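You operate a simulated robot arm through the tools that you are given. There is no shell and no other tool.

You are at the controls of a simulated robot arm. One attempt, no reset.

Task
Put the loose box away and brush the crumbs into the pan.
Fine: the box goes into the stock tray, the pan is out while you brush, brush back, pan shut. Set down upright: brush. Where these are worked on the way, their far stop is far enough and under half their travel is too little: pan. What is to be rubbed or washed off counts as gone when no trace of it is left.

The check looks at the end state, three seconds after you hand in, the way a careful person would. Anything else that was tipped, shoved, dropped, spilled or broken makes it a failure.

Robot
A 7-joint arm with a two-finger parallel gripper, fixed in place. Base frame: the origin is on the floor under the middle of its stand, x ahead of it, y to its left, z up. Lengths are in m, angles in degrees, forces in N, time in s.
It reaches about 1.372 m from its shoulder. Its first joint turns from -149.0 to 149.0 degrees. Payload 3.43 kg.
The tool frame sits at the grasp point between the pads (the TCP): z along the fingers, y along the line on which they close. The tips reach 0.03 m beyond it. Largest opening 0.094 m; finger width 0.028, thickness 0.01; the body of the gripper, 0.05 by 0.096 m, starts 0.055 m behind the TCP.
Orientation is that of the tool frame in the base frame, as [roll, pitch, yaw] about the fixed x, y, z axes, in that order (R = Rz(yaw) Ry(pitch) Rx(roll)). With the fingers straight down and closing along the base's y, the tool's x points along the base's -x, its y along +y and its z along -z.

Tools
- The arm moves only by the tool step_arm. Its argument "plan" is a list of rows, each an object of numbers (a shift or turn left out is 0, a gripper value left out holds the last): "jaw": the opening, from 0 (shut) to 1 (fully open); "tx", "ty", "tz": the shift along the tool's x, y, z in m; "ax", "ay", "az": the turn, a rotation vector about the tool's x, y, z in degrees. In form: [{"jaw": .., "tx": .., "ty": .., "tz": .., "ax": .., "ay": .., "az": ..}, ...]. A call has 1 to 20 rows; each row shifts and turns the commanded pose from where the row before left it, along the tool's axes as they then stand. A row lasts 0.2 s, in which the tool goes at most 0.05 m and 8.6 degrees; a call with a longer step from one row to the next is refused whole, and so is a gripper value outside its range. Where a pose cannot be reached the arm comes as near as it can. A force on the tool above 40 N (or 10 N above the force at the start of the call, whichever is more), or a blocked arm, ends the call early, and 0.2 s more pass. The fingers move at their own pace (about 0.045 m/s each) and stop on an object; they squeeze with about 39 N. The grip force told is the motor's: it shows also when the fingers shut on nothing. Time passes only in rows, and 0.2 s behind the last, so rows that do not move let the fingers close. It gives the time, the measured TCP pose, the force on the tool (base axes), the opening and the grip force at its end, in the units of the frame above (readings bear some noise), with the torque about the TCP (base axes, N m) and any sound that the robot's microphone picked up.
- Cameras (640 x 400 px; columns grow to the right, rows downward): "scene" is fixed at [0.3944, -0.642, 1.5816]; the picture's right is [0.67, -0.74, 0.00], its down [-0.41, -0.37, -0.83] and it looks along [0.62, 0.56, -0.55] (base axes); focal length 360 px, centre (320, 200). "wrist" rides on the gripper at [0.076, 0.014, -0.102] in the tool frame; the picture's right is [-0.18, 0.98, 0.00], its down [-0.75, -0.14, -0.64] and it looks along [-0.63, -0.12, 0.77] (tool axes); focal length 243 px, centre (320, 200). There is no depth. A picture from a camera that has moved, and an enlarged one, comes with that camera's place and axes in the base frame and with its lens. The place of the scene camera against the robot may be out by one fixed shift of up to 0.025 m in any direction.
- capture(camera): a new picture of that camera. The clock stands still meanwhile.
- zoom(camera, box): a new picture of the part [left, top, right, bottom] of that camera's present view, enlarged. The clock stands still meanwhile.
- close_job(): hands the job in; it is judged then, once.

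Places have to be worked out from the pictures, the camera data and where the tool is seen. Open the gripper and draw the arm clear of the work before you hand the job in, unless the task says otherwise.

The tools are called after ">>>" as a command line: name --argument value ..., lists and objects as JSON in quotes. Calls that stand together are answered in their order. step_arm: Moves the arm, as the interface text tells. Its arguments: {"type":"object","properties":{"plan":{"type":"array"}},"required":["plan"]} The other tools are called the same way: capture (camera) takes a picture; zoom (camera, box) takes an enlarged picture of a part of a camera's view; close_job () hands the job in.

At the start:

```text
time_s: 0.0
eef_pos: [0.9703, 0.1903, 1.1741]
tool_rot: [-180.0, 0.0, -179.9]
force: [0.6, -0.1, 0.2]
ft_torque: [-0.02, 0.01, 0.0]
opening: 0.0942
grip_force: 0.0
```

scene: 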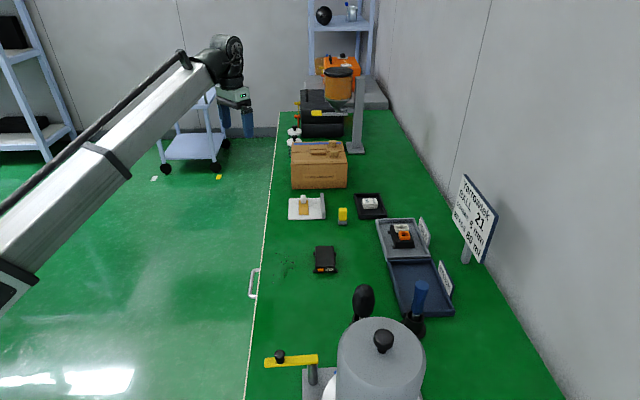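
wrist: 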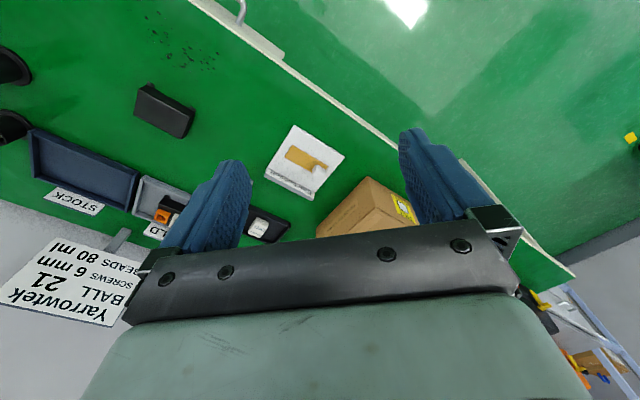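

I'll start by looking closer at the bench from both cameras before moving anything.

>>> zoom --camera "scene" --box '[240, 180, 480, 330]'

>>> zoom --camera "scene" --box '[230, 260, 470, 400]'

>>> zoom --camera "scene" --box '[270, 40, 430, 240]'

>>> zoom --camera "wrist" --box '[0, 0, 320, 240]'

```text
2.67 times, centred on (360, 255) of scene
camera zoom: at [0.3944, -0.642, 1.5816], right [0.67, -0.74, 0.0], down [-0.41, -0.37, -0.83], along [0.62, 0.56, -0.55], focal length 961 px, centre (213, 53)
```

zoom: 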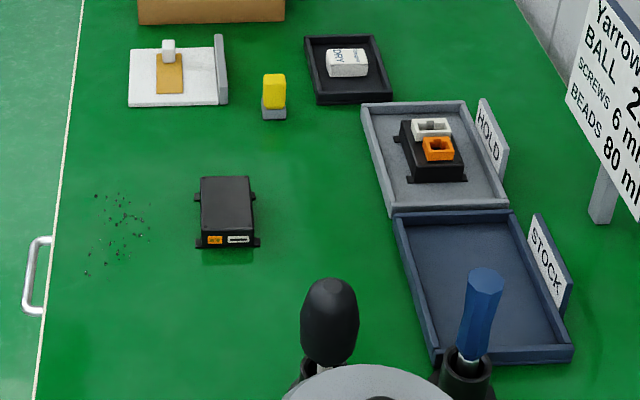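

```text
2.67 times, centred on (350, 330) of scene
camera zoom: at [0.3944, -0.642, 1.5816], right [0.67, -0.74, 0.0], down [-0.41, -0.37, -0.83], along [0.62, 0.56, -0.55], focal length 961 px, centre (240, -147)
```

zoom: 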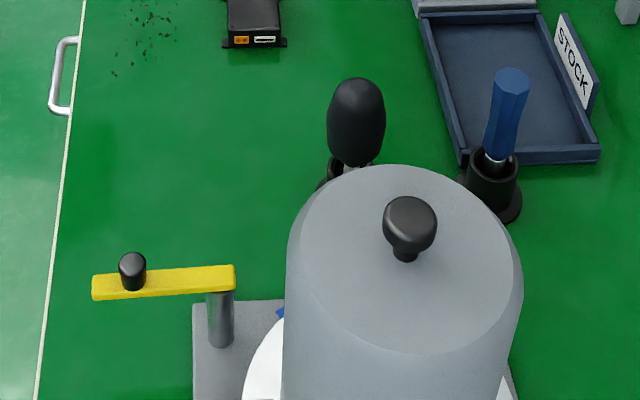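

```text
2.00 times, centred on (350, 140) of scene
camera zoom: at [0.3944, -0.642, 1.5816], right [0.67, -0.74, 0.0], down [-0.41, -0.37, -0.83], along [0.62, 0.56, -0.55], focal length 721 px, centre (260, 320)
```

zoom: 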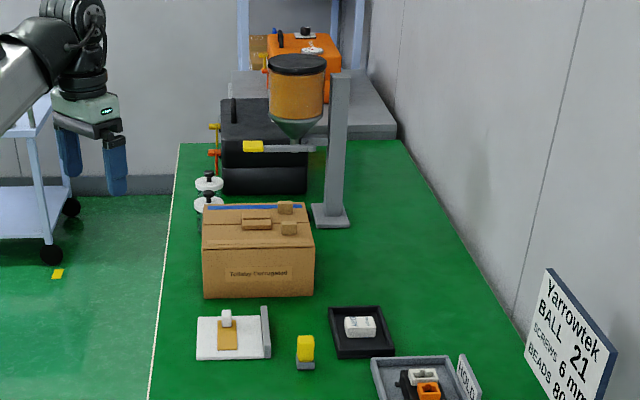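

```text
1.67 times, centred on (160, 120) of wrist
camera zoom: at [0.8944, 0.2041, 1.2762], right [0.18, 0.98, 0.0], down [0.75, -0.14, 0.64], along [0.63, -0.12, -0.77], focal length 404 px, centre (587, 333)
```

zoom: 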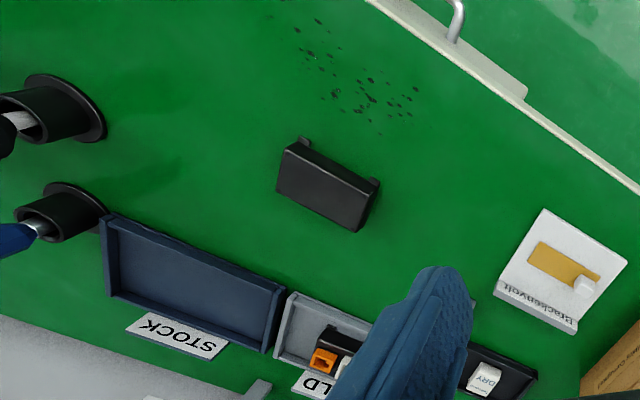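

The bench edge runs roughly at 45° in the base frame, bench top near z≈0.81 by a rough triangulation; the pan handle is on the front edge by the crumbs. I raise and draw the wrist back, turned to face the bench, to look at the brush stand.

>>> step_arm --plan '[{"tx": 0.04, "ty": -0.02, "tz": -0.01}, {"tx": 0.04, "ty": -0.02, "tz": -0.01}, {"tx": 0.04, "ty": -0.02, "tz": -0.01}, {"tx": 0.04, "ty": -0.02, "tz": -0.01}, {"tx": 0.04, "ty": -0.02, "tz": -0.01}, {"tx": 0.04, "ty": -0.02, "tz": -0.01}, {"tx": 0.04, "ty": -0.02, "tz": -0.01}, {"az": 7.3}, {"az": 7.3}, {"az": 7.3}, {"az": 7.3}, {"az": 7.3}, {"az": 7.5}, {}]'

```text
time_s: 0.8
eef_pos: [0.8645, 0.1392, 1.1966]
tool_rot: [179.8, 1.0, 179.7]
force: [4.6, -1.3, -8.7]
ft_torque: [0.14, -0.08, 0.1]
opening: 0.0942
grip_force: 0.0
out of reach, approached as far as the arm can: row 3
stopped in row 3: the force on the tool passed its limit at 45 N (the readings are from after the stop); the commanded pose is now the measured one
```

The call stopped early with a force spike and "out of reach"; I look at the scene to see why before going on.

>>> capture --camera "scene"

>>> capture --camera "wrist"

```text
taken
```

scene: 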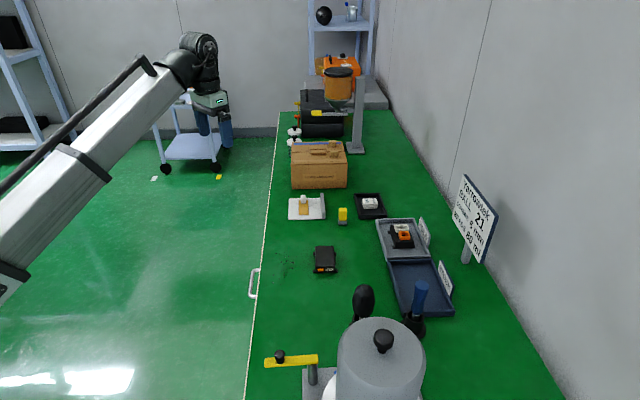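

```text
taken
camera wrist: at [0.7883, 0.1535, 1.2978], right [0.19, 0.98, 0.01], down [0.74, -0.15, 0.66], along [0.64, -0.12, -0.76], focal length 243 px, centre (320, 200)
```

wrist: 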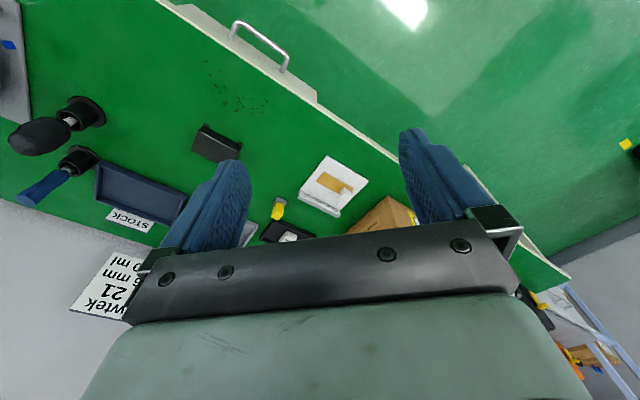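

Nothing touched; likely the arm was folding too tightly and jerked. I'll rotate the wrist to face the bench, then move gently sideways toward the brush stand instead of drawing further in.

>>> step_arm --plan '[{"az": 4}, {"az": 5}, {"az": 5}, {"az": 5}, {"az": 5}, {"az": 5}, {"az": 5}, {"az": 5}, {"az": 5}, {}]'

```text
time_s: 3.0
eef_pos: [0.864, 0.1407, 1.1968]
tool_rot: [179.2, 0.6, 135.6]
force: [-0.5, 0.1, 0.0]
ft_torque: [0.02, 0.01, -0.02]
opening: 0.0942
grip_force: 0.0
```

Now facing the bench; capturing the wrist view.

>>> capture --camera "wrist"

>>> zoom --camera "wrist" --box '[0, 0, 240, 200]'

>>> zoom --camera "wrist" --box '[200, 0, 440, 150]'

```text
taken
camera wrist: at [0.8202, 0.2027, 1.2989], right [0.82, 0.57, 0.02], down [0.43, -0.63, 0.65], along [0.38, -0.52, -0.76], focal length 243 px, centre (320, 200)
```

wrist: 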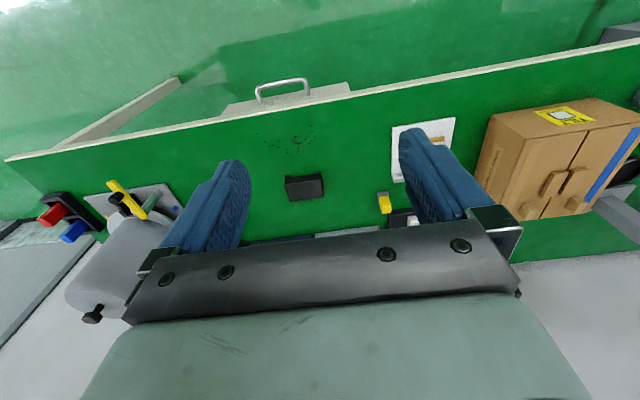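

```text
2.00 times, centred on (120, 100) of wrist
camera zoom: at [0.8202, 0.2027, 1.2989], right [0.82, 0.57, 0.02], down [0.43, -0.63, 0.65], along [0.38, -0.52, -0.76], focal length 485 px, centre (720, 400)
```

zoom: 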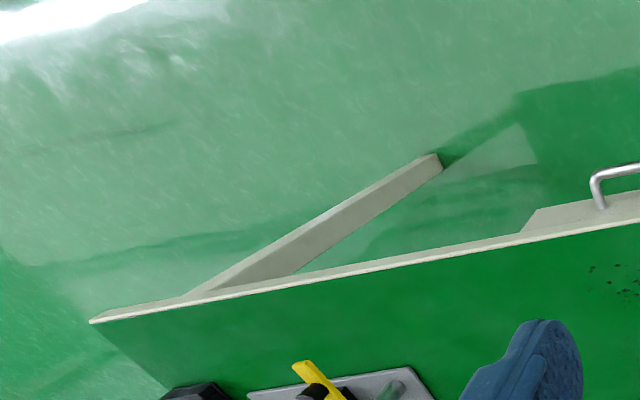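

```text
2.67 times, centred on (320, 75) of wrist
camera zoom: at [0.8202, 0.2027, 1.2989], right [0.82, 0.57, 0.02], down [0.43, -0.63, 0.65], along [0.38, -0.52, -0.76], focal length 647 px, centre (320, 533)
```

zoom: 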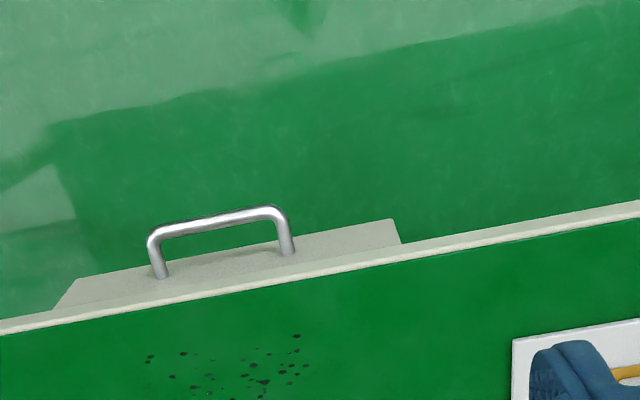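

The pan's drawer front and bar handle show clearly on the bench edge. I now slide along the bench edge toward the scene camera to view the brush stand.

>>> step_arm --plan '[{"ty": -0.01}, {"ty": -0.02, "tx": -0.005}, {"ty": -0.025, "tx": -0.008}, {"ty": -0.025, "tx": -0.008}, {"ty": -0.025, "tx": -0.008}, {"ty": -0.025, "tx": -0.008}, {"ty": -0.025, "tx": -0.008}, {"ty": -0.025, "tx": -0.008}, {"ty": -0.025, "tx": -0.008}, {"ty": -0.02, "tx": -0.008}, {"ty": -0.01}, {}]'

>>> capture --camera "wrist"

>>> capture --camera "scene"

```text
time_s: 5.6
eef_pos: [0.7654, -0.0746, 1.1607]
tool_rot: [178.8, 1.1, 135.7]
force: [-0.1, 0.3, 0.1]
ft_torque: [0.02, -0.01, 0.04]
opening: 0.0939
grip_force: 0.0
out of reach, approached as far as the arm can: row 4, 5, 6, 7, 8, 9, 11
```

```text
taken
camera wrist: at [0.7197, -0.0127, 1.2619], right [0.82, 0.57, 0.02], down [0.42, -0.63, 0.65], along [0.39, -0.52, -0.76], focal length 243 px, centre (320, 200)
```

wrist: 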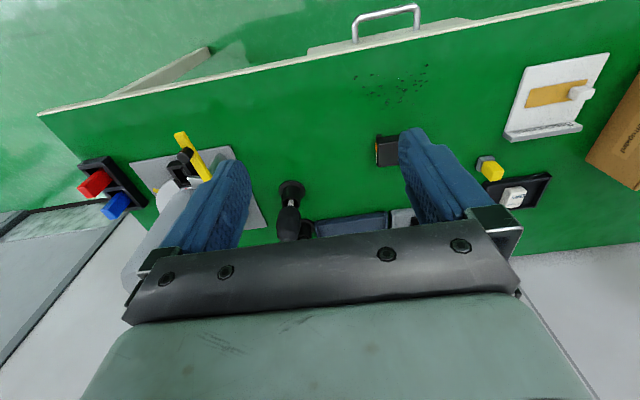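

```text
taken
```

scene: 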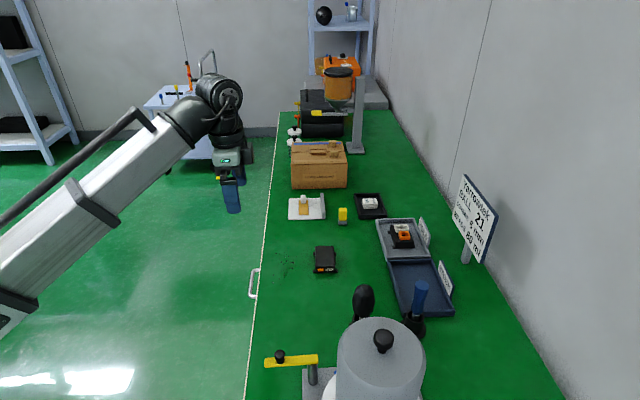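

The minimum reach limits the inward motion, but I can see the brush stand between the fingers. Zooming there.

>>> zoom --camera "wrist" --box '[240, 150, 420, 260]'

>>> zoom --camera "wrist" --box '[320, 0, 520, 130]'

>>> zoom --camera "scene" --box '[330, 270, 450, 345]'

```text
3.56 times, centred on (330, 205) of wrist
camera zoom: at [0.7197, -0.0127, 1.2619], right [0.82, 0.57, 0.02], down [0.42, -0.63, 0.65], along [0.39, -0.52, -0.76], focal length 863 px, centre (284, 182)
```

zoom: 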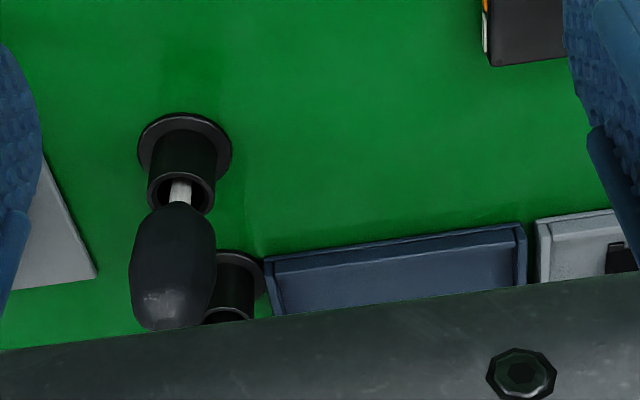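

```text
3.08 times, centred on (420, 65) of wrist
camera zoom: at [0.7197, -0.0127, 1.2619], right [0.82, 0.57, 0.02], down [0.42, -0.63, 0.65], along [0.39, -0.52, -0.76], focal length 746 px, centre (12, 615)
```

zoom: 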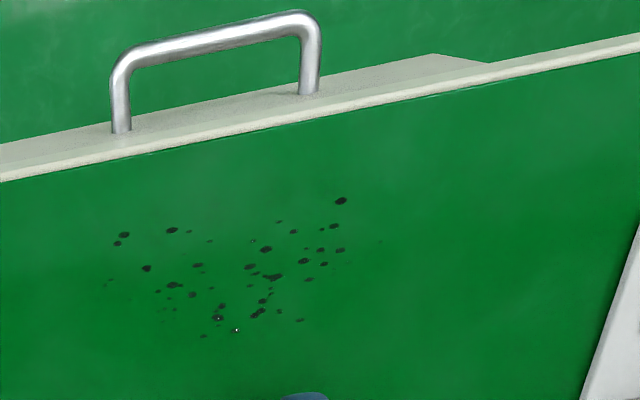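

```text
5.33 times, centred on (390, 308) of scene
camera zoom: at [0.3944, -0.642, 1.5816], right [0.67, -0.74, 0.0], down [-0.41, -0.37, -0.83], along [0.62, 0.56, -0.55], focal length 1922 px, centre (-53, -373)
```

zoom: 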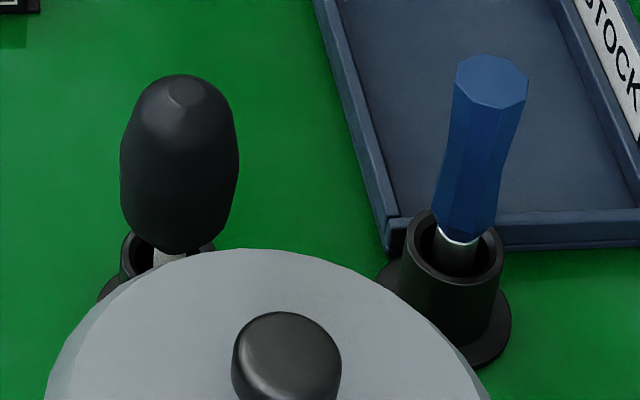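

Two handled tools stand in cups, and there's a yellow piece with a grey lower part that could also be a brush. I zoom on these to tell which one is the brush.

>>> zoom --camera "wrist" --box '[460, 130, 560, 220]'

>>> zoom --camera "scene" --box '[280, 185, 400, 260]'

>>> zoom --camera "scene" --box '[340, 275, 400, 325]'

>>> zoom --camera "scene" --box '[395, 270, 455, 345]'

>>> zoom --camera "wrist" --box '[40, 110, 280, 260]'

```text
4.44 times, centred on (510, 175) of wrist
camera zoom: at [0.7197, -0.0127, 1.2619], right [0.82, 0.57, 0.02], down [0.42, -0.63, 0.65], along [0.39, -0.52, -0.76], focal length 1078 px, centre (-524, 311)
```

zoom: 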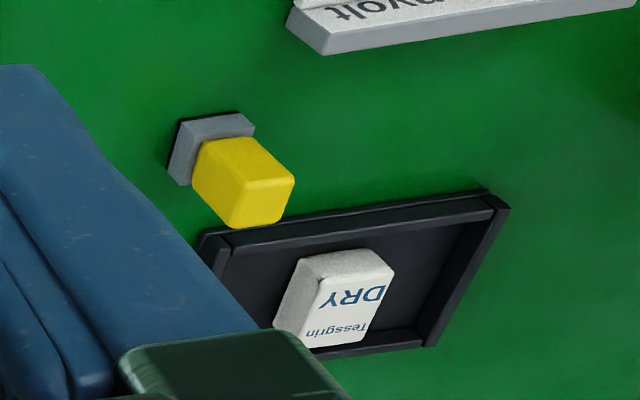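

```text
5.33 times, centred on (340, 222) of scene
camera zoom: at [0.3944, -0.642, 1.5816], right [0.67, -0.74, 0.0], down [-0.41, -0.37, -0.83], along [0.62, 0.56, -0.55], focal length 1922 px, centre (213, 80)
```

zoom: 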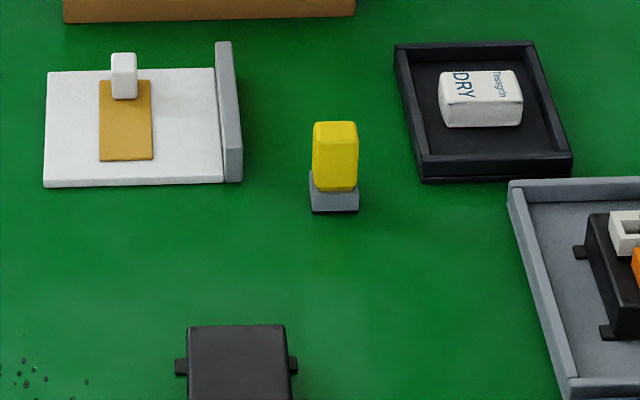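

```text
8.00 times, centred on (370, 300) of scene
camera zoom: at [0.3944, -0.642, 1.5816], right [0.67, -0.74, 0.0], down [-0.41, -0.37, -0.83], along [0.62, 0.56, -0.55], focal length 2884 px, centre (-80, -600)
```

zoom: 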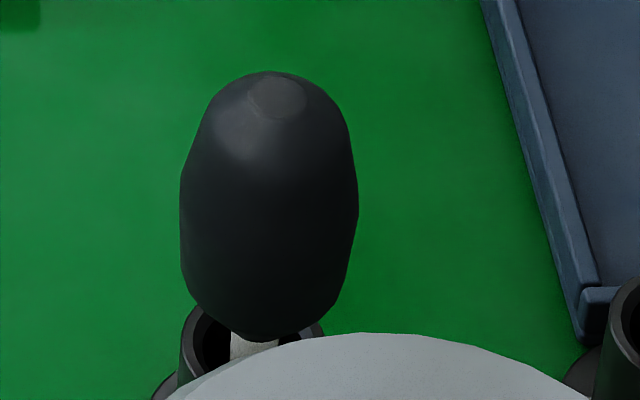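

```text
5.33 times, centred on (425, 308) of scene
camera zoom: at [0.3944, -0.642, 1.5816], right [0.67, -0.74, 0.0], down [-0.41, -0.37, -0.83], along [0.62, 0.56, -0.55], focal length 1922 px, centre (-240, -373)
```

zoom: 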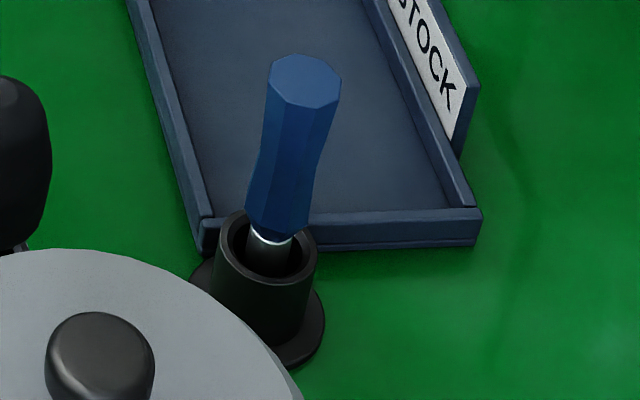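

```text
2.67 times, centred on (160, 185) of wrist
camera zoom: at [0.7197, -0.0127, 1.2619], right [0.82, 0.57, 0.02], down [0.42, -0.63, 0.65], along [0.39, -0.52, -0.76], focal length 647 px, centre (747, 240)
```

zoom: 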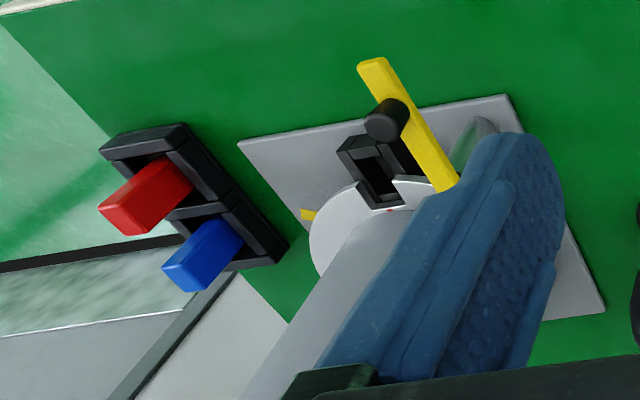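

The two cup tools are at about (0.88,-0.34) and (0.98,-0.43) with handle tops near z≈0.95. I move in closer above them (staying over z≈1.05 at the tips) to see which has bristles.

>>> step_arm --plan '[{"tx": -0.01, "ty": -0.004, "tz": 0.004}, {"tx": -0.02, "ty": -0.009, "tz": 0.008}, {"tx": -0.02, "ty": -0.009, "tz": 0.008}, {"tx": -0.02, "ty": -0.009, "tz": 0.008}, {"tx": -0.02, "ty": -0.009, "tz": 0.008}, {"tx": -0.02, "ty": -0.009, "tz": 0.008}, {"tx": -0.02, "ty": -0.009, "tz": 0.008}, {"tx": -0.02, "ty": -0.009, "tz": 0.008}, {"tx": -0.02, "ty": -0.009, "tz": 0.008}, {"tx": -0.02, "ty": -0.009, "tz": 0.008}, {"tx": -0.01, "ty": -0.004, "tz": 0.004}, {}]'

>>> capture --camera "wrist"

>>> zoom --camera "wrist" --box '[240, 130, 420, 240]'

```text
time_s: 8.2
eef_pos: [0.8489, -0.2801, 1.0821]
tool_rot: [179.2, 0.6, 135.8]
force: [0.5, -0.6, -0.3]
ft_torque: [0.01, 0.0, 0.01]
opening: 0.094
grip_force: 0.0
```

```text
taken
camera wrist: at [0.8036, -0.2178, 1.1837], right [0.82, 0.57, 0.02], down [0.43, -0.63, 0.65], along [0.38, -0.52, -0.76], focal length 243 px, centre (320, 200)
```

wrist: 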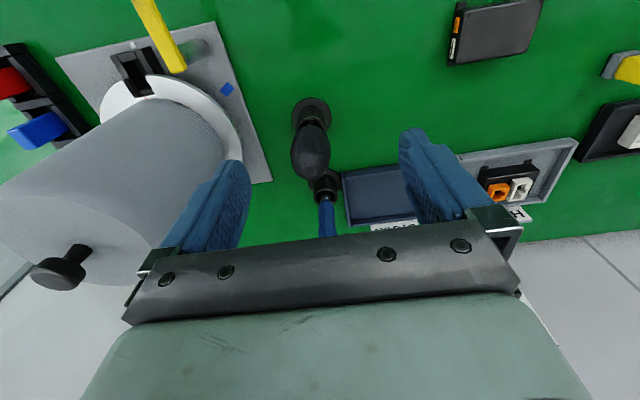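

```text
3.56 times, centred on (330, 185) of wrist
camera zoom: at [0.8036, -0.2178, 1.1837], right [0.82, 0.57, 0.02], down [0.43, -0.63, 0.65], along [0.38, -0.52, -0.76], focal length 863 px, centre (284, 253)
```

zoom: 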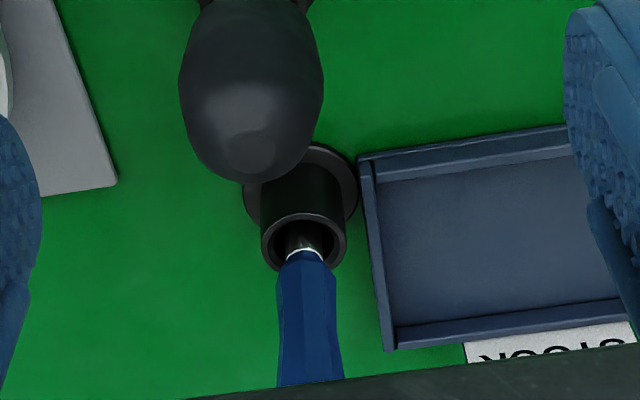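

The blue tool shows a bright ring then something dark below. I zoom in hard on both shafts.

>>> zoom --camera "wrist" --box '[310, 175, 345, 205]'

>>> zoom --camera "wrist" --box '[285, 90, 340, 135]'

>>> zoom --camera "scene" --box '[405, 305, 435, 325]'

>>> zoom --camera "scene" --box '[350, 305, 380, 325]'

```text
13.33 times, centred on (328, 190) of wrist
camera zoom: at [0.8036, -0.2178, 1.1837], right [0.82, 0.57, 0.02], down [0.43, -0.63, 0.65], along [0.38, -0.52, -0.76], focal length 3235 px, centre (220, 333)
```

zoom: 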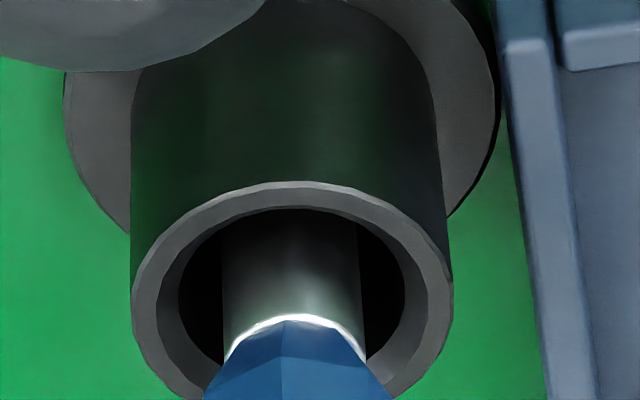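

```text
8.89 times, centred on (312, 112) of wrist
camera zoom: at [0.8036, -0.2178, 1.1837], right [0.82, 0.57, 0.02], down [0.43, -0.63, 0.65], along [0.38, -0.52, -0.76], focal length 2157 px, centre (387, 978)
```

zoom: 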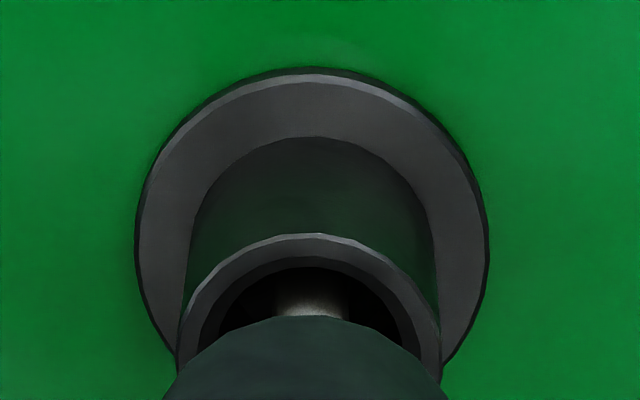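

```text
16.00 times, centred on (420, 315) of scene
camera zoom: at [0.3944, -0.642, 1.5816], right [0.67, -0.74, 0.0], down [-0.41, -0.37, -0.83], along [0.62, 0.56, -0.55], focal length 5767 px, centre (-1280, -1640)
```

zoom: 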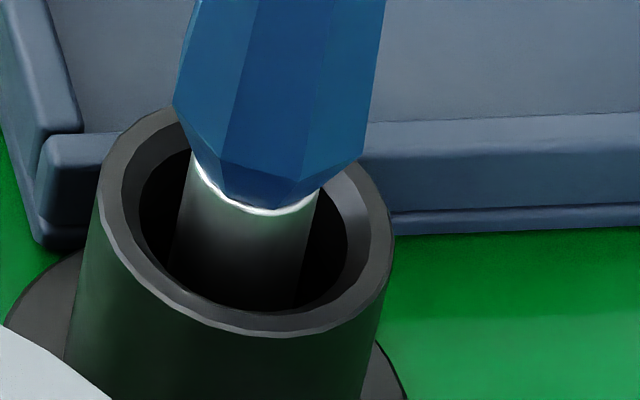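

```text
16.00 times, centred on (365, 315) of scene
camera zoom: at [0.3944, -0.642, 1.5816], right [0.67, -0.74, 0.0], down [-0.41, -0.37, -0.83], along [0.62, 0.56, -0.55], focal length 5767 px, centre (-400, -1640)
```

zoom: 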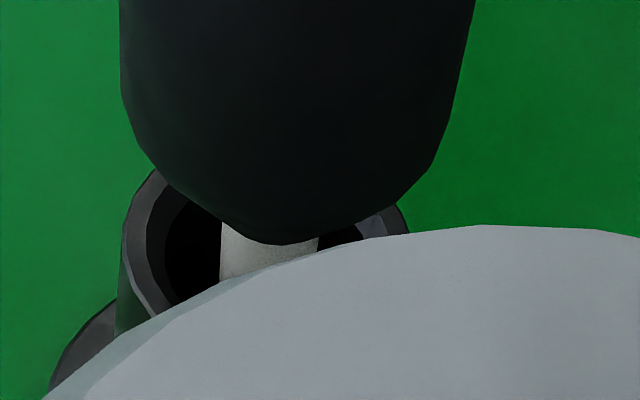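

The blue-handled tool has a wide shiny ferrule (brush-like), the black one a narrow flat shaft; I'll confirm on lifting. First I'll go view the loose box closely.

>>> step_arm --plan '[{"tx": 0.008, "ty": 0.01, "tz": 0.002}, {"tx": 0.015, "ty": 0.02, "tz": 0.006}, {"tx": 0.015, "ty": 0.02, "tz": 0.007}, {"tx": 0.015, "ty": 0.02, "tz": 0.007}, {"tx": 0.015, "ty": 0.02, "tz": 0.007}, {"tx": 0.015, "ty": 0.02, "tz": 0.007}, {"tx": 0.015, "ty": 0.02, "tz": 0.007}, {"tx": 0.015, "ty": 0.02, "tz": 0.007}, {"tx": 0.015, "ty": 0.02, "tz": 0.007}, {"tx": 0.015, "ty": 0.02, "tz": 0.007}, {"tx": 0.015, "ty": 0.02, "tz": 0.007}, {"tx": 0.015, "ty": 0.02, "tz": 0.007}, {"tx": 0.008, "ty": 0.01, "tz": 0.004}, {}]'

>>> capture --camera "wrist"

>>> zoom --camera "wrist" --box '[240, 110, 420, 230]'

>>> capture --camera "scene"

```text
time_s: 11.2
eef_pos: [0.8902, 0.0193, 0.9984]
tool_rot: [179.2, 0.6, 135.6]
force: [-0.1, 0.7, 0.0]
ft_torque: [0.02, -0.01, 0.03]
opening: 0.0938
grip_force: 0.1
```

```text
taken
camera wrist: at [0.8453, 0.0812, 1.101], right [0.82, 0.57, 0.02], down [0.43, -0.63, 0.65], along [0.38, -0.52, -0.76], focal length 243 px, centre (320, 200)
```

wrist: 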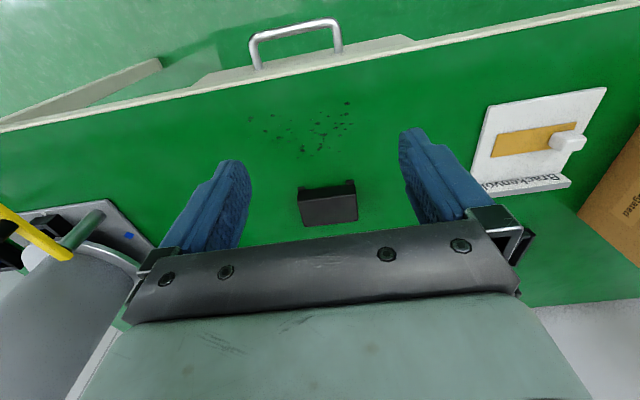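

```text
3.33 times, centred on (330, 170) of wrist
camera zoom: at [0.8453, 0.0812, 1.101], right [0.82, 0.57, 0.02], down [0.43, -0.63, 0.65], along [0.38, -0.52, -0.76], focal length 809 px, centre (287, 300)
```

zoom: 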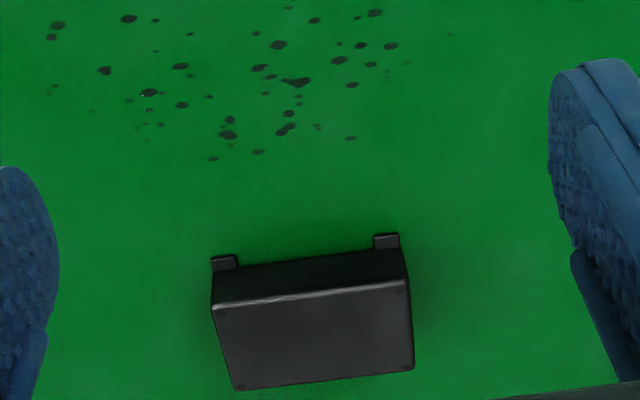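

```text
taken
```

scene: 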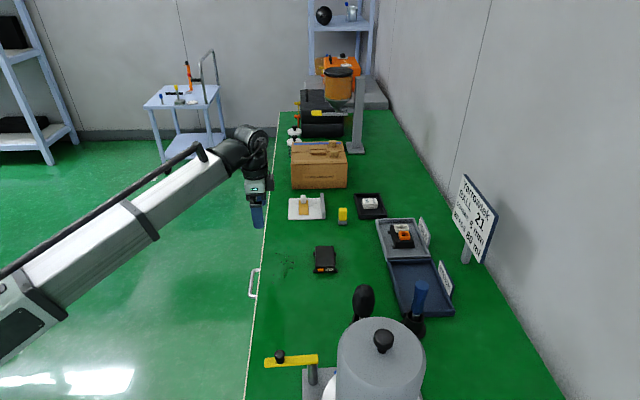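

Triangulating the box tabs between two wrist views gives bench top z≈0.79, box about 0.089×0.055×0.03 m, centred near (1.012,-0.126), long side at ~43.5°. I square up the tool and turn it about 91° so the fingers close across the short side.

>>> step_arm --plan '[{"ax": 0.8, "ay": 0.6}, {"az": -5}, {"az": -7}, {"az": -7}, {"az": -7}, {"az": -7}, {"az": -7}, {"az": -7}, {"az": -7}, {"az": -7}, {"az": -7}, {"az": -7}, {"az": -7}, {"az": -5}, {"az": -4}, {}]'

>>> capture --camera "wrist"

```text
time_s: 14.6
eef_pos: [0.8889, 0.0176, 1.0006]
tool_rot: [179.9, 0.0, -133.4]
force: [0.1, 0.0, -0.2]
ft_torque: [0.02, -0.02, 0.01]
opening: 0.0939
grip_force: 0.0
```

```text
taken
camera wrist: at [0.8276, -0.0282, 1.1028], right [-0.59, 0.81, 0.0], down [0.62, 0.45, 0.64], along [0.52, 0.38, -0.77], focal length 243 px, centre (320, 200)
```

wrist: 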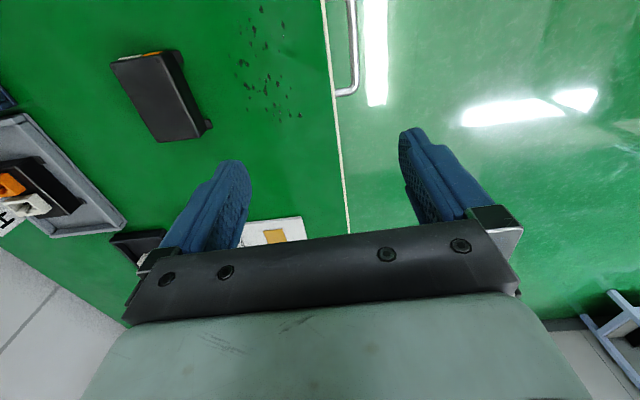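

Tool is now square. I zoom on the box from this second view to refine its centre and height.

>>> zoom --camera "wrist" --box '[90, 30, 250, 150]'

>>> zoom --camera "wrist" --box '[210, 0, 370, 120]'

```text
3.33 times, centred on (170, 90) of wrist
camera zoom: at [0.8276, -0.0282, 1.1028], right [-0.59, 0.81, 0.0], down [0.62, 0.45, 0.64], along [0.52, 0.38, -0.77], focal length 809 px, centre (820, 567)
```

zoom: 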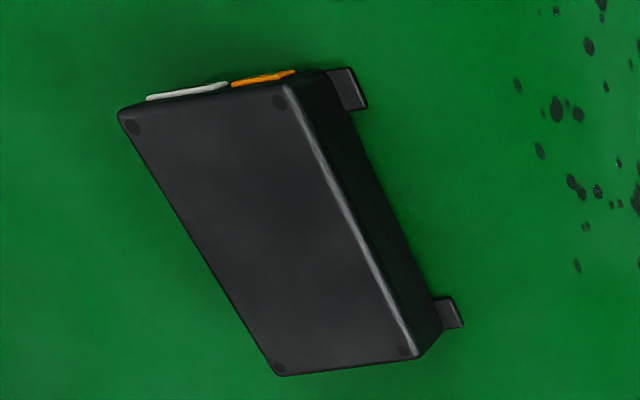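

```text
3.33 times, centred on (290, 60) of wrist
camera zoom: at [0.8276, -0.0282, 1.1028], right [-0.59, 0.81, 0.0], down [0.62, 0.45, 0.64], along [0.52, 0.38, -0.77], focal length 809 px, centre (420, 667)
```

zoom: 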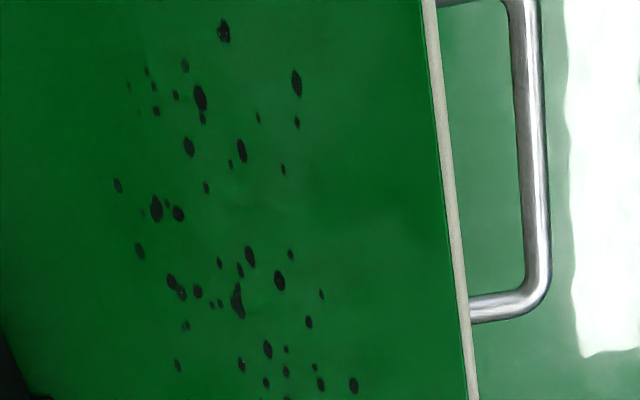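

Both views agree: box centre ≈(1.0115,-0.1235), top z≈0.82. I move above it and go down to z=0.90, then check.

>>> step_arm --plan '[{"ty": -0.01, "tx": 0.001, "tz": 0.004}, {"ty": -0.0235, "tx": 0.0023, "tz": 0.01}, {"ty": -0.0235, "tx": 0.0023, "tz": 0.012}, {"ty": -0.0235, "tx": 0.0023, "tz": 0.012}, {"ty": -0.0235, "tx": 0.0023, "tz": 0.012}, {"ty": -0.0235, "tx": 0.0023, "tz": 0.012}, {"ty": -0.0235, "tx": 0.0023, "tz": 0.012}, {"ty": -0.0235, "tx": 0.0023, "tz": 0.012}, {"ty": -0.0115, "tx": 0.0012, "tz": 0.012}, {"tz": 0.002}, {}]'

>>> capture --camera "wrist"

>>> zoom --camera "scene" --box '[260, 200, 400, 290]'

```text
time_s: 17.0
eef_pos: [1.0117, -0.1237, 0.8996]
tool_rot: [179.9, 0.0, -133.2]
force: [-0.4, -0.3, -0.7]
ft_torque: [-0.02, 0.01, 0.0]
opening: 0.0941
grip_force: 0.0
```

```text
taken
camera wrist: at [0.95, -0.1688, 1.0025], right [-0.59, 0.81, 0.0], down [0.62, 0.45, 0.64], along [0.52, 0.38, -0.77], focal length 243 px, centre (320, 200)
```

wrist: 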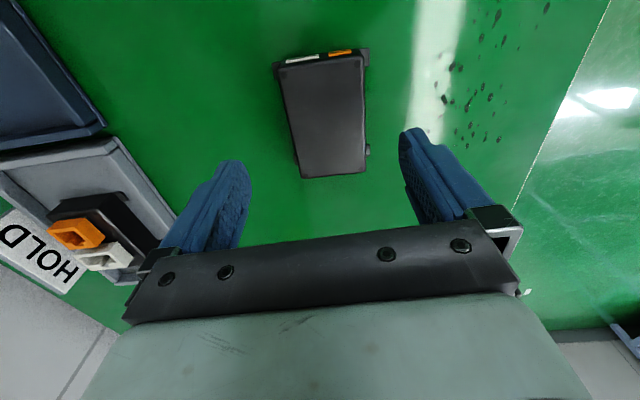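

```text
4.44 times, centred on (330, 245) of scene
camera zoom: at [0.3944, -0.642, 1.5816], right [0.67, -0.74, 0.0], down [-0.41, -0.37, -0.83], along [0.62, 0.56, -0.55], focal length 1602 px, centre (276, 0)
```

zoom: 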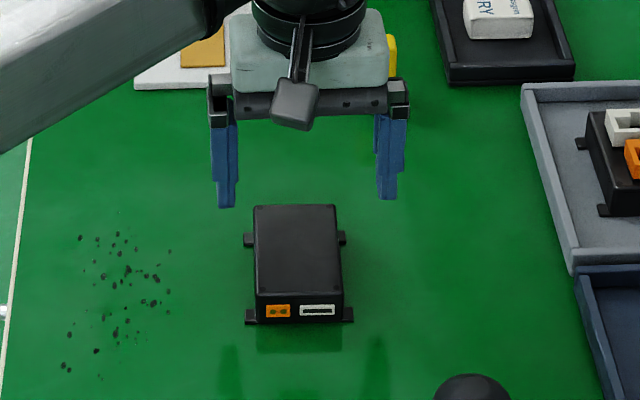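

The wrist and scene views both show the box sits about 5–6 mm nearer the bench edge than the finger centre, so I shift by that and descend to z≈0.83.

>>> step_arm --plan '[{"ty": 0.0055, "tx": -0.002}, {"tz": 0.01}, {"tz": 0.014}, {"tz": 0.014}, {"tz": 0.014}, {"tz": 0.012}, {"tz": 0.006}, {}]'

>>> capture --camera "wrist"

>>> zoom --camera "scene" --box '[280, 220, 380, 290]'

```text
time_s: 18.8
eef_pos: [1.0099, -0.1172, 0.8325]
tool_rot: [180.0, -0.1, -133.3]
force: [0.2, -0.4, 0.1]
ft_torque: [0.03, 0.02, 0.01]
opening: 0.0939
grip_force: 0.2
```

```text
taken
camera wrist: at [0.9483, -0.1636, 0.9339], right [-0.59, 0.81, 0.0], down [0.62, 0.45, 0.64], along [0.52, 0.38, -0.77], focal length 243 px, centre (320, 200)
```

wrist: 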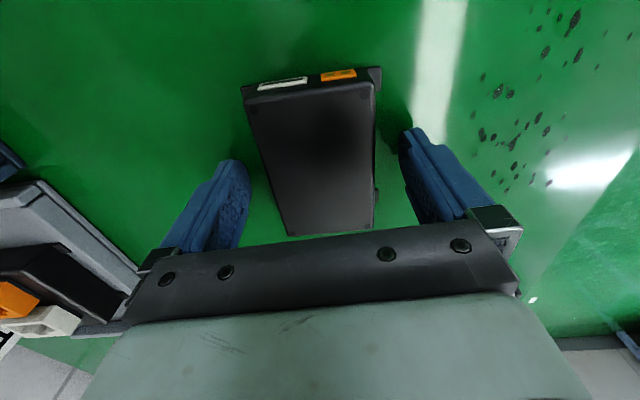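

```text
5.71 times, centred on (330, 255) of scene
camera zoom: at [0.3944, -0.642, 1.5816], right [0.67, -0.74, 0.0], down [-0.41, -0.37, -0.83], along [0.62, 0.56, -0.55], focal length 2060 px, centre (263, -114)
```

zoom: 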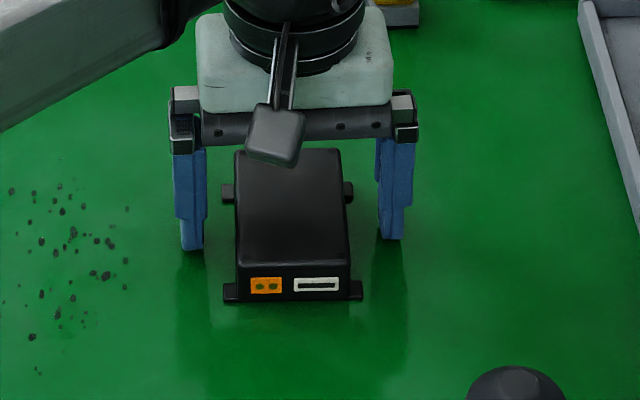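

Fingers straddle the box centrally with clearance. I go down 8 mm more and close on it.

>>> step_arm --plan '[{"tz": 0.004}, {"tz": 0.004}, {}, {"jaw": 0.8}, {"jaw": 0.65}, {"jaw": 0.55}, {"jaw": 0.5}, {"jaw": 0.4}, {"jaw": 0.4}, {"jaw": 0.4}]'

>>> capture --camera "wrist"

```text
time_s: 19.4
eef_pos: [1.0101, -0.1172, 0.8309]
tool_rot: [-180.0, 0.0, -133.3]
force: [-1.8, -2.7, 11.9]
ft_torque: [0.24, 0.58, 0.12]
opening: 0.0938
grip_force: 0.1
stopped in row 3: the force on the tool passed its limit at 46 N (the readings are from after the stop); the commanded pose is now the measured one
```

```text
taken
camera wrist: at [0.9477, -0.1636, 0.9322], right [-0.59, 0.81, 0.0], down [0.62, 0.45, 0.64], along [0.52, 0.38, -0.77], focal length 243 px, centre (320, 200)
```

wrist: 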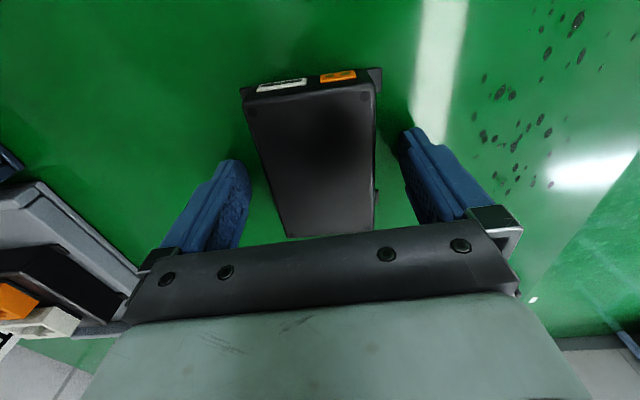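

The edge-side fingertip met the bench with TCP at ≈0.831, so the bench top is at z≈0.80. I back up 3 mm and close on the box.

>>> step_arm --plan '[{"tz": -0.002}, {"tz": -0.001}, {}, {"jaw": 0.8}, {"jaw": 0.7}, {"jaw": 0.6}, {"jaw": 0.5}, {"jaw": 0.4}, {"jaw": 0.4}, {"jaw": 0.4}]'

>>> capture --camera "wrist"

>>> zoom --camera "scene" --box '[280, 220, 380, 290]'

```text
time_s: 21.6
eef_pos: [1.0098, -0.1161, 0.8322]
tool_rot: [-179.9, 0.3, -133.3]
force: [-2.4, 3.1, 14.0]
ft_torque: [-0.29, -0.3, -0.31]
opening: 0.0585
grip_force: 38.8
```

```text
taken
camera wrist: at [0.9477, -0.1633, 0.9347], right [-0.59, 0.81, 0.0], down [0.62, 0.45, 0.64], along [0.52, 0.38, -0.76], focal length 243 px, centre (320, 200)
```

wrist: 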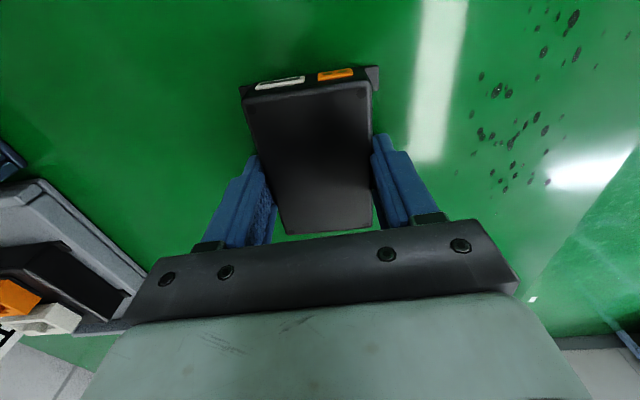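

```text
5.71 times, centred on (330, 255) of scene
camera zoom: at [0.3944, -0.642, 1.5816], right [0.67, -0.74, 0.0], down [-0.41, -0.37, -0.83], along [0.62, 0.56, -0.55], focal length 2060 px, centre (263, -114)
```

zoom: 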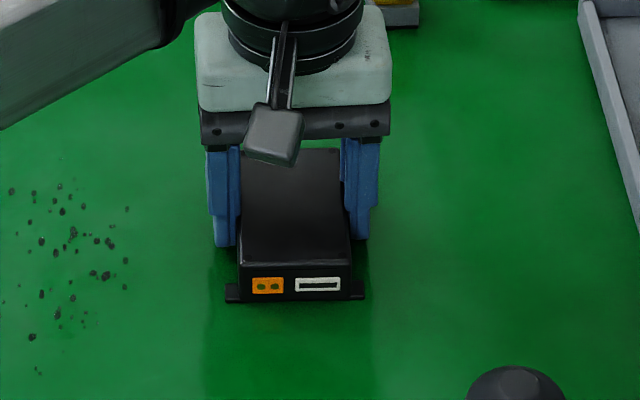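

Box gripped (opening 0.0585, grip 39 N). I lift it straight up about 12 cm and check that it holds.

>>> step_arm --plan '[{"tz": -0.003}, {"tz": -0.008}, {"tz": -0.015}, {"tz": -0.02}, {"tz": -0.02}, {"tz": -0.02}, {"tz": -0.02}, {"tz": -0.01}, {"tz": -0.004}, {}]'

>>> capture --camera "scene"

>>> capture --camera "wrist"

```text
time_s: 23.8
eef_pos: [1.0096, -0.1171, 0.9518]
tool_rot: [-180.0, 0.1, -133.4]
force: [-0.5, 1.0, -1.3]
ft_torque: [-0.01, 0.01, -0.01]
opening: 0.0575
grip_force: 38.5
```

```text
taken
```

scene: 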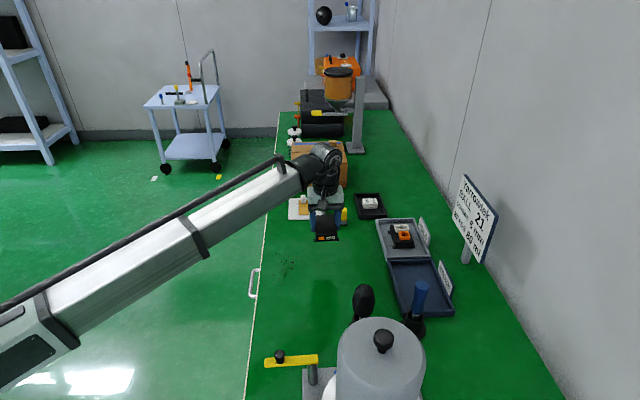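

```text
taken
camera wrist: at [0.948, -0.1628, 1.0545], right [-0.59, 0.81, 0.0], down [0.62, 0.45, 0.64], along [0.52, 0.38, -0.77], focal length 243 px, centre (320, 200)
```

wrist: 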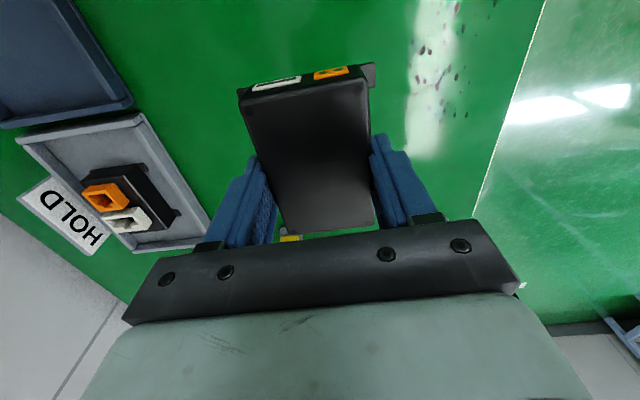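

Box held level. I carry it at this height toward the STOCK tray, stopping above it to look.

>>> step_arm --plan '[{"tx": 0.005, "ty": -0.009}, {"tx": 0.01, "ty": -0.019}, {"tx": 0.01, "ty": -0.019}, {"tx": 0.01, "ty": -0.019}, {"tx": 0.01, "ty": -0.019}, {"tx": 0.01, "ty": -0.019}, {"tx": 0.01, "ty": -0.019}, {"tx": 0.01, "ty": -0.019}, {"tx": 0.01, "ty": -0.019}, {"tx": 0.01, "ty": -0.019}, {"tx": 0.01, "ty": -0.019}, {"tx": 0.006, "ty": -0.014}, {"tx": 0.003, "ty": -0.005}, {}]'

>>> capture --camera "wrist"

>>> zoom --camera "scene" --box '[330, 190, 490, 330]'

```text
time_s: 26.8
eef_pos: [1.0893, -0.351, 0.9508]
tool_rot: [-179.9, 0.1, -133.3]
force: [-1.0, 0.0, -1.6]
ft_torque: [-0.02, 0.0, 0.01]
opening: 0.0575
grip_force: 38.8
```

```text
taken
camera wrist: at [1.0273, -0.396, 1.0534], right [-0.59, 0.81, 0.0], down [0.62, 0.45, 0.64], along [0.52, 0.38, -0.77], focal length 243 px, centre (320, 200)
```

wrist: 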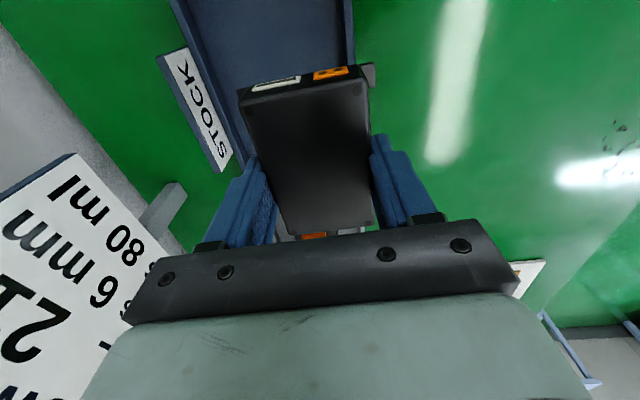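

```text
2.86 times, centred on (410, 260) of scene
camera zoom: at [0.3944, -0.642, 1.5816], right [0.67, -0.74, 0.0], down [-0.41, -0.37, -0.83], along [0.62, 0.56, -0.55], focal length 1030 px, centre (63, 29)
```

zoom: 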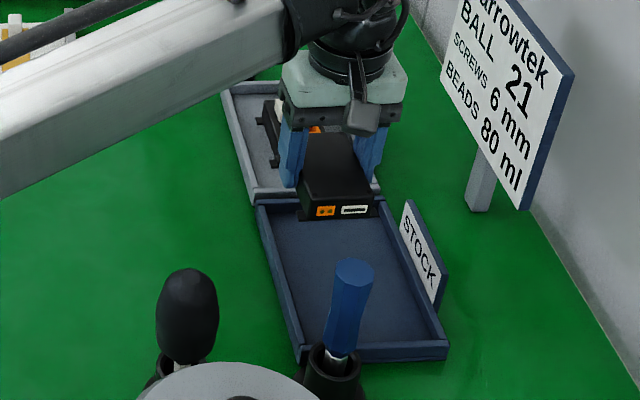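

The tray runs beneath and left in this view; I zoom to measure its walls against the held box.

>>> zoom --camera "wrist" --box '[150, 0, 390, 150]'

>>> zoom --camera "scene" --box '[380, 220, 460, 320]'

```text
2.67 times, centred on (270, 75) of wrist
camera zoom: at [1.0273, -0.396, 1.0534], right [-0.59, 0.81, 0.0], down [0.62, 0.45, 0.64], along [0.52, 0.38, -0.77], focal length 647 px, centre (453, 533)
```

zoom: 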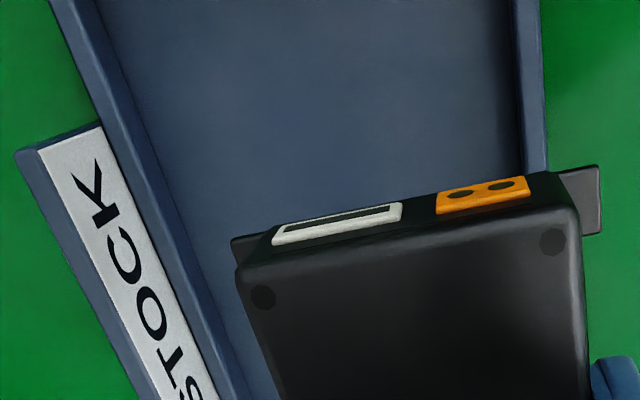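

```text
4.00 times, centred on (420, 270) of scene
camera zoom: at [0.3944, -0.642, 1.5816], right [0.67, -0.74, 0.0], down [-0.41, -0.37, -0.83], along [0.62, 0.56, -0.55], focal length 1442 px, centre (-80, -80)
```

zoom: 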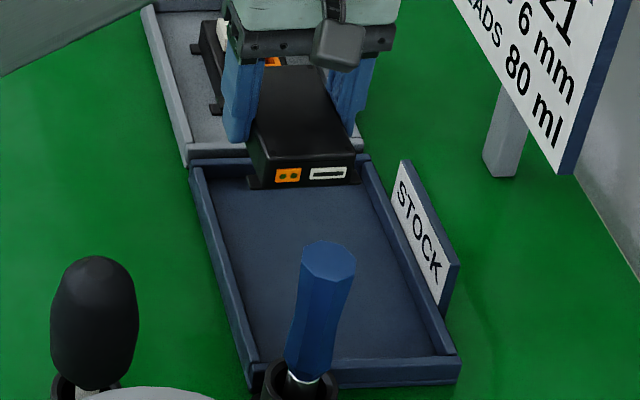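

By the wrist view the tray's inner walls lie at n≈1.003–1.118 (width ≈0.115) and the box must shift ~2.8 cm toward the STOCK sign and ~2 cm along. I do that shift and look again.

>>> step_arm --plan '[{"tx": -0.004, "ty": -0.006}, {"tx": -0.008, "ty": -0.011}, {"tx": -0.006, "ty": -0.008}, {"tx": -0.002, "ty": -0.0027}, {}, {"tz": 0.01}, {"tz": 0.015}, {"tz": 0.015}, {"tz": 0.008}, {}]'

>>> zoom --camera "wrist" --box '[150, 0, 450, 190]'

>>> zoom --camera "scene" --box '[380, 200, 480, 320]'

```text
time_s: 29.0
eef_pos: [1.1249, -0.3536, 0.903]
tool_rot: [-179.8, 0.2, -133.3]
force: [-0.4, -0.3, 0.0]
ft_torque: [-0.03, -0.02, -0.02]
opening: 0.0573
grip_force: 38.6
```

```text
2.11 times, centred on (300, 95) of wrist
camera zoom: at [1.0629, -0.4003, 1.0057], right [-0.59, 0.81, 0.0], down [0.62, 0.45, 0.64], along [0.52, 0.38, -0.77], focal length 511 px, centre (362, 421)
```

zoom: 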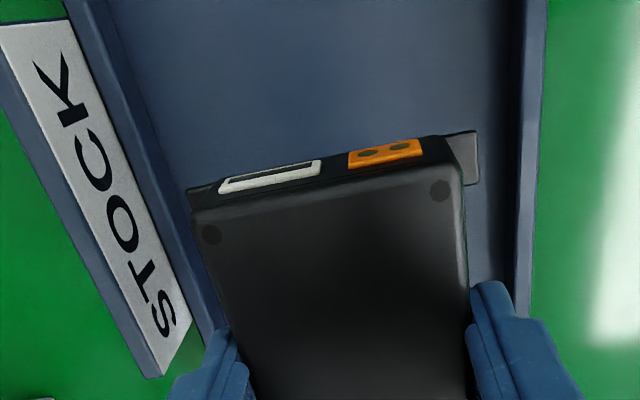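

```text
3.33 times, centred on (430, 260) of scene
camera zoom: at [0.3944, -0.642, 1.5816], right [0.67, -0.74, 0.0], down [-0.41, -0.37, -0.83], along [0.62, 0.56, -0.55], focal length 1202 px, centre (-47, 0)
```

zoom: 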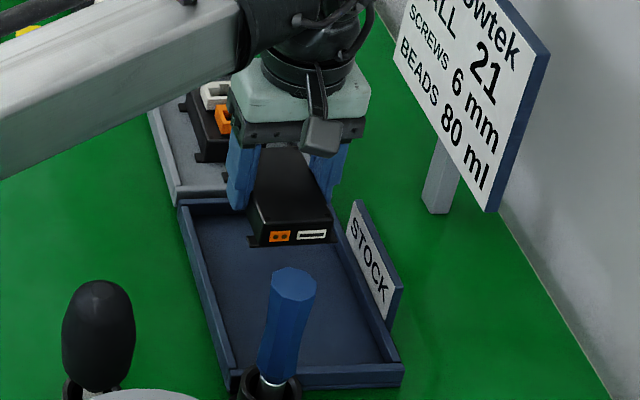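

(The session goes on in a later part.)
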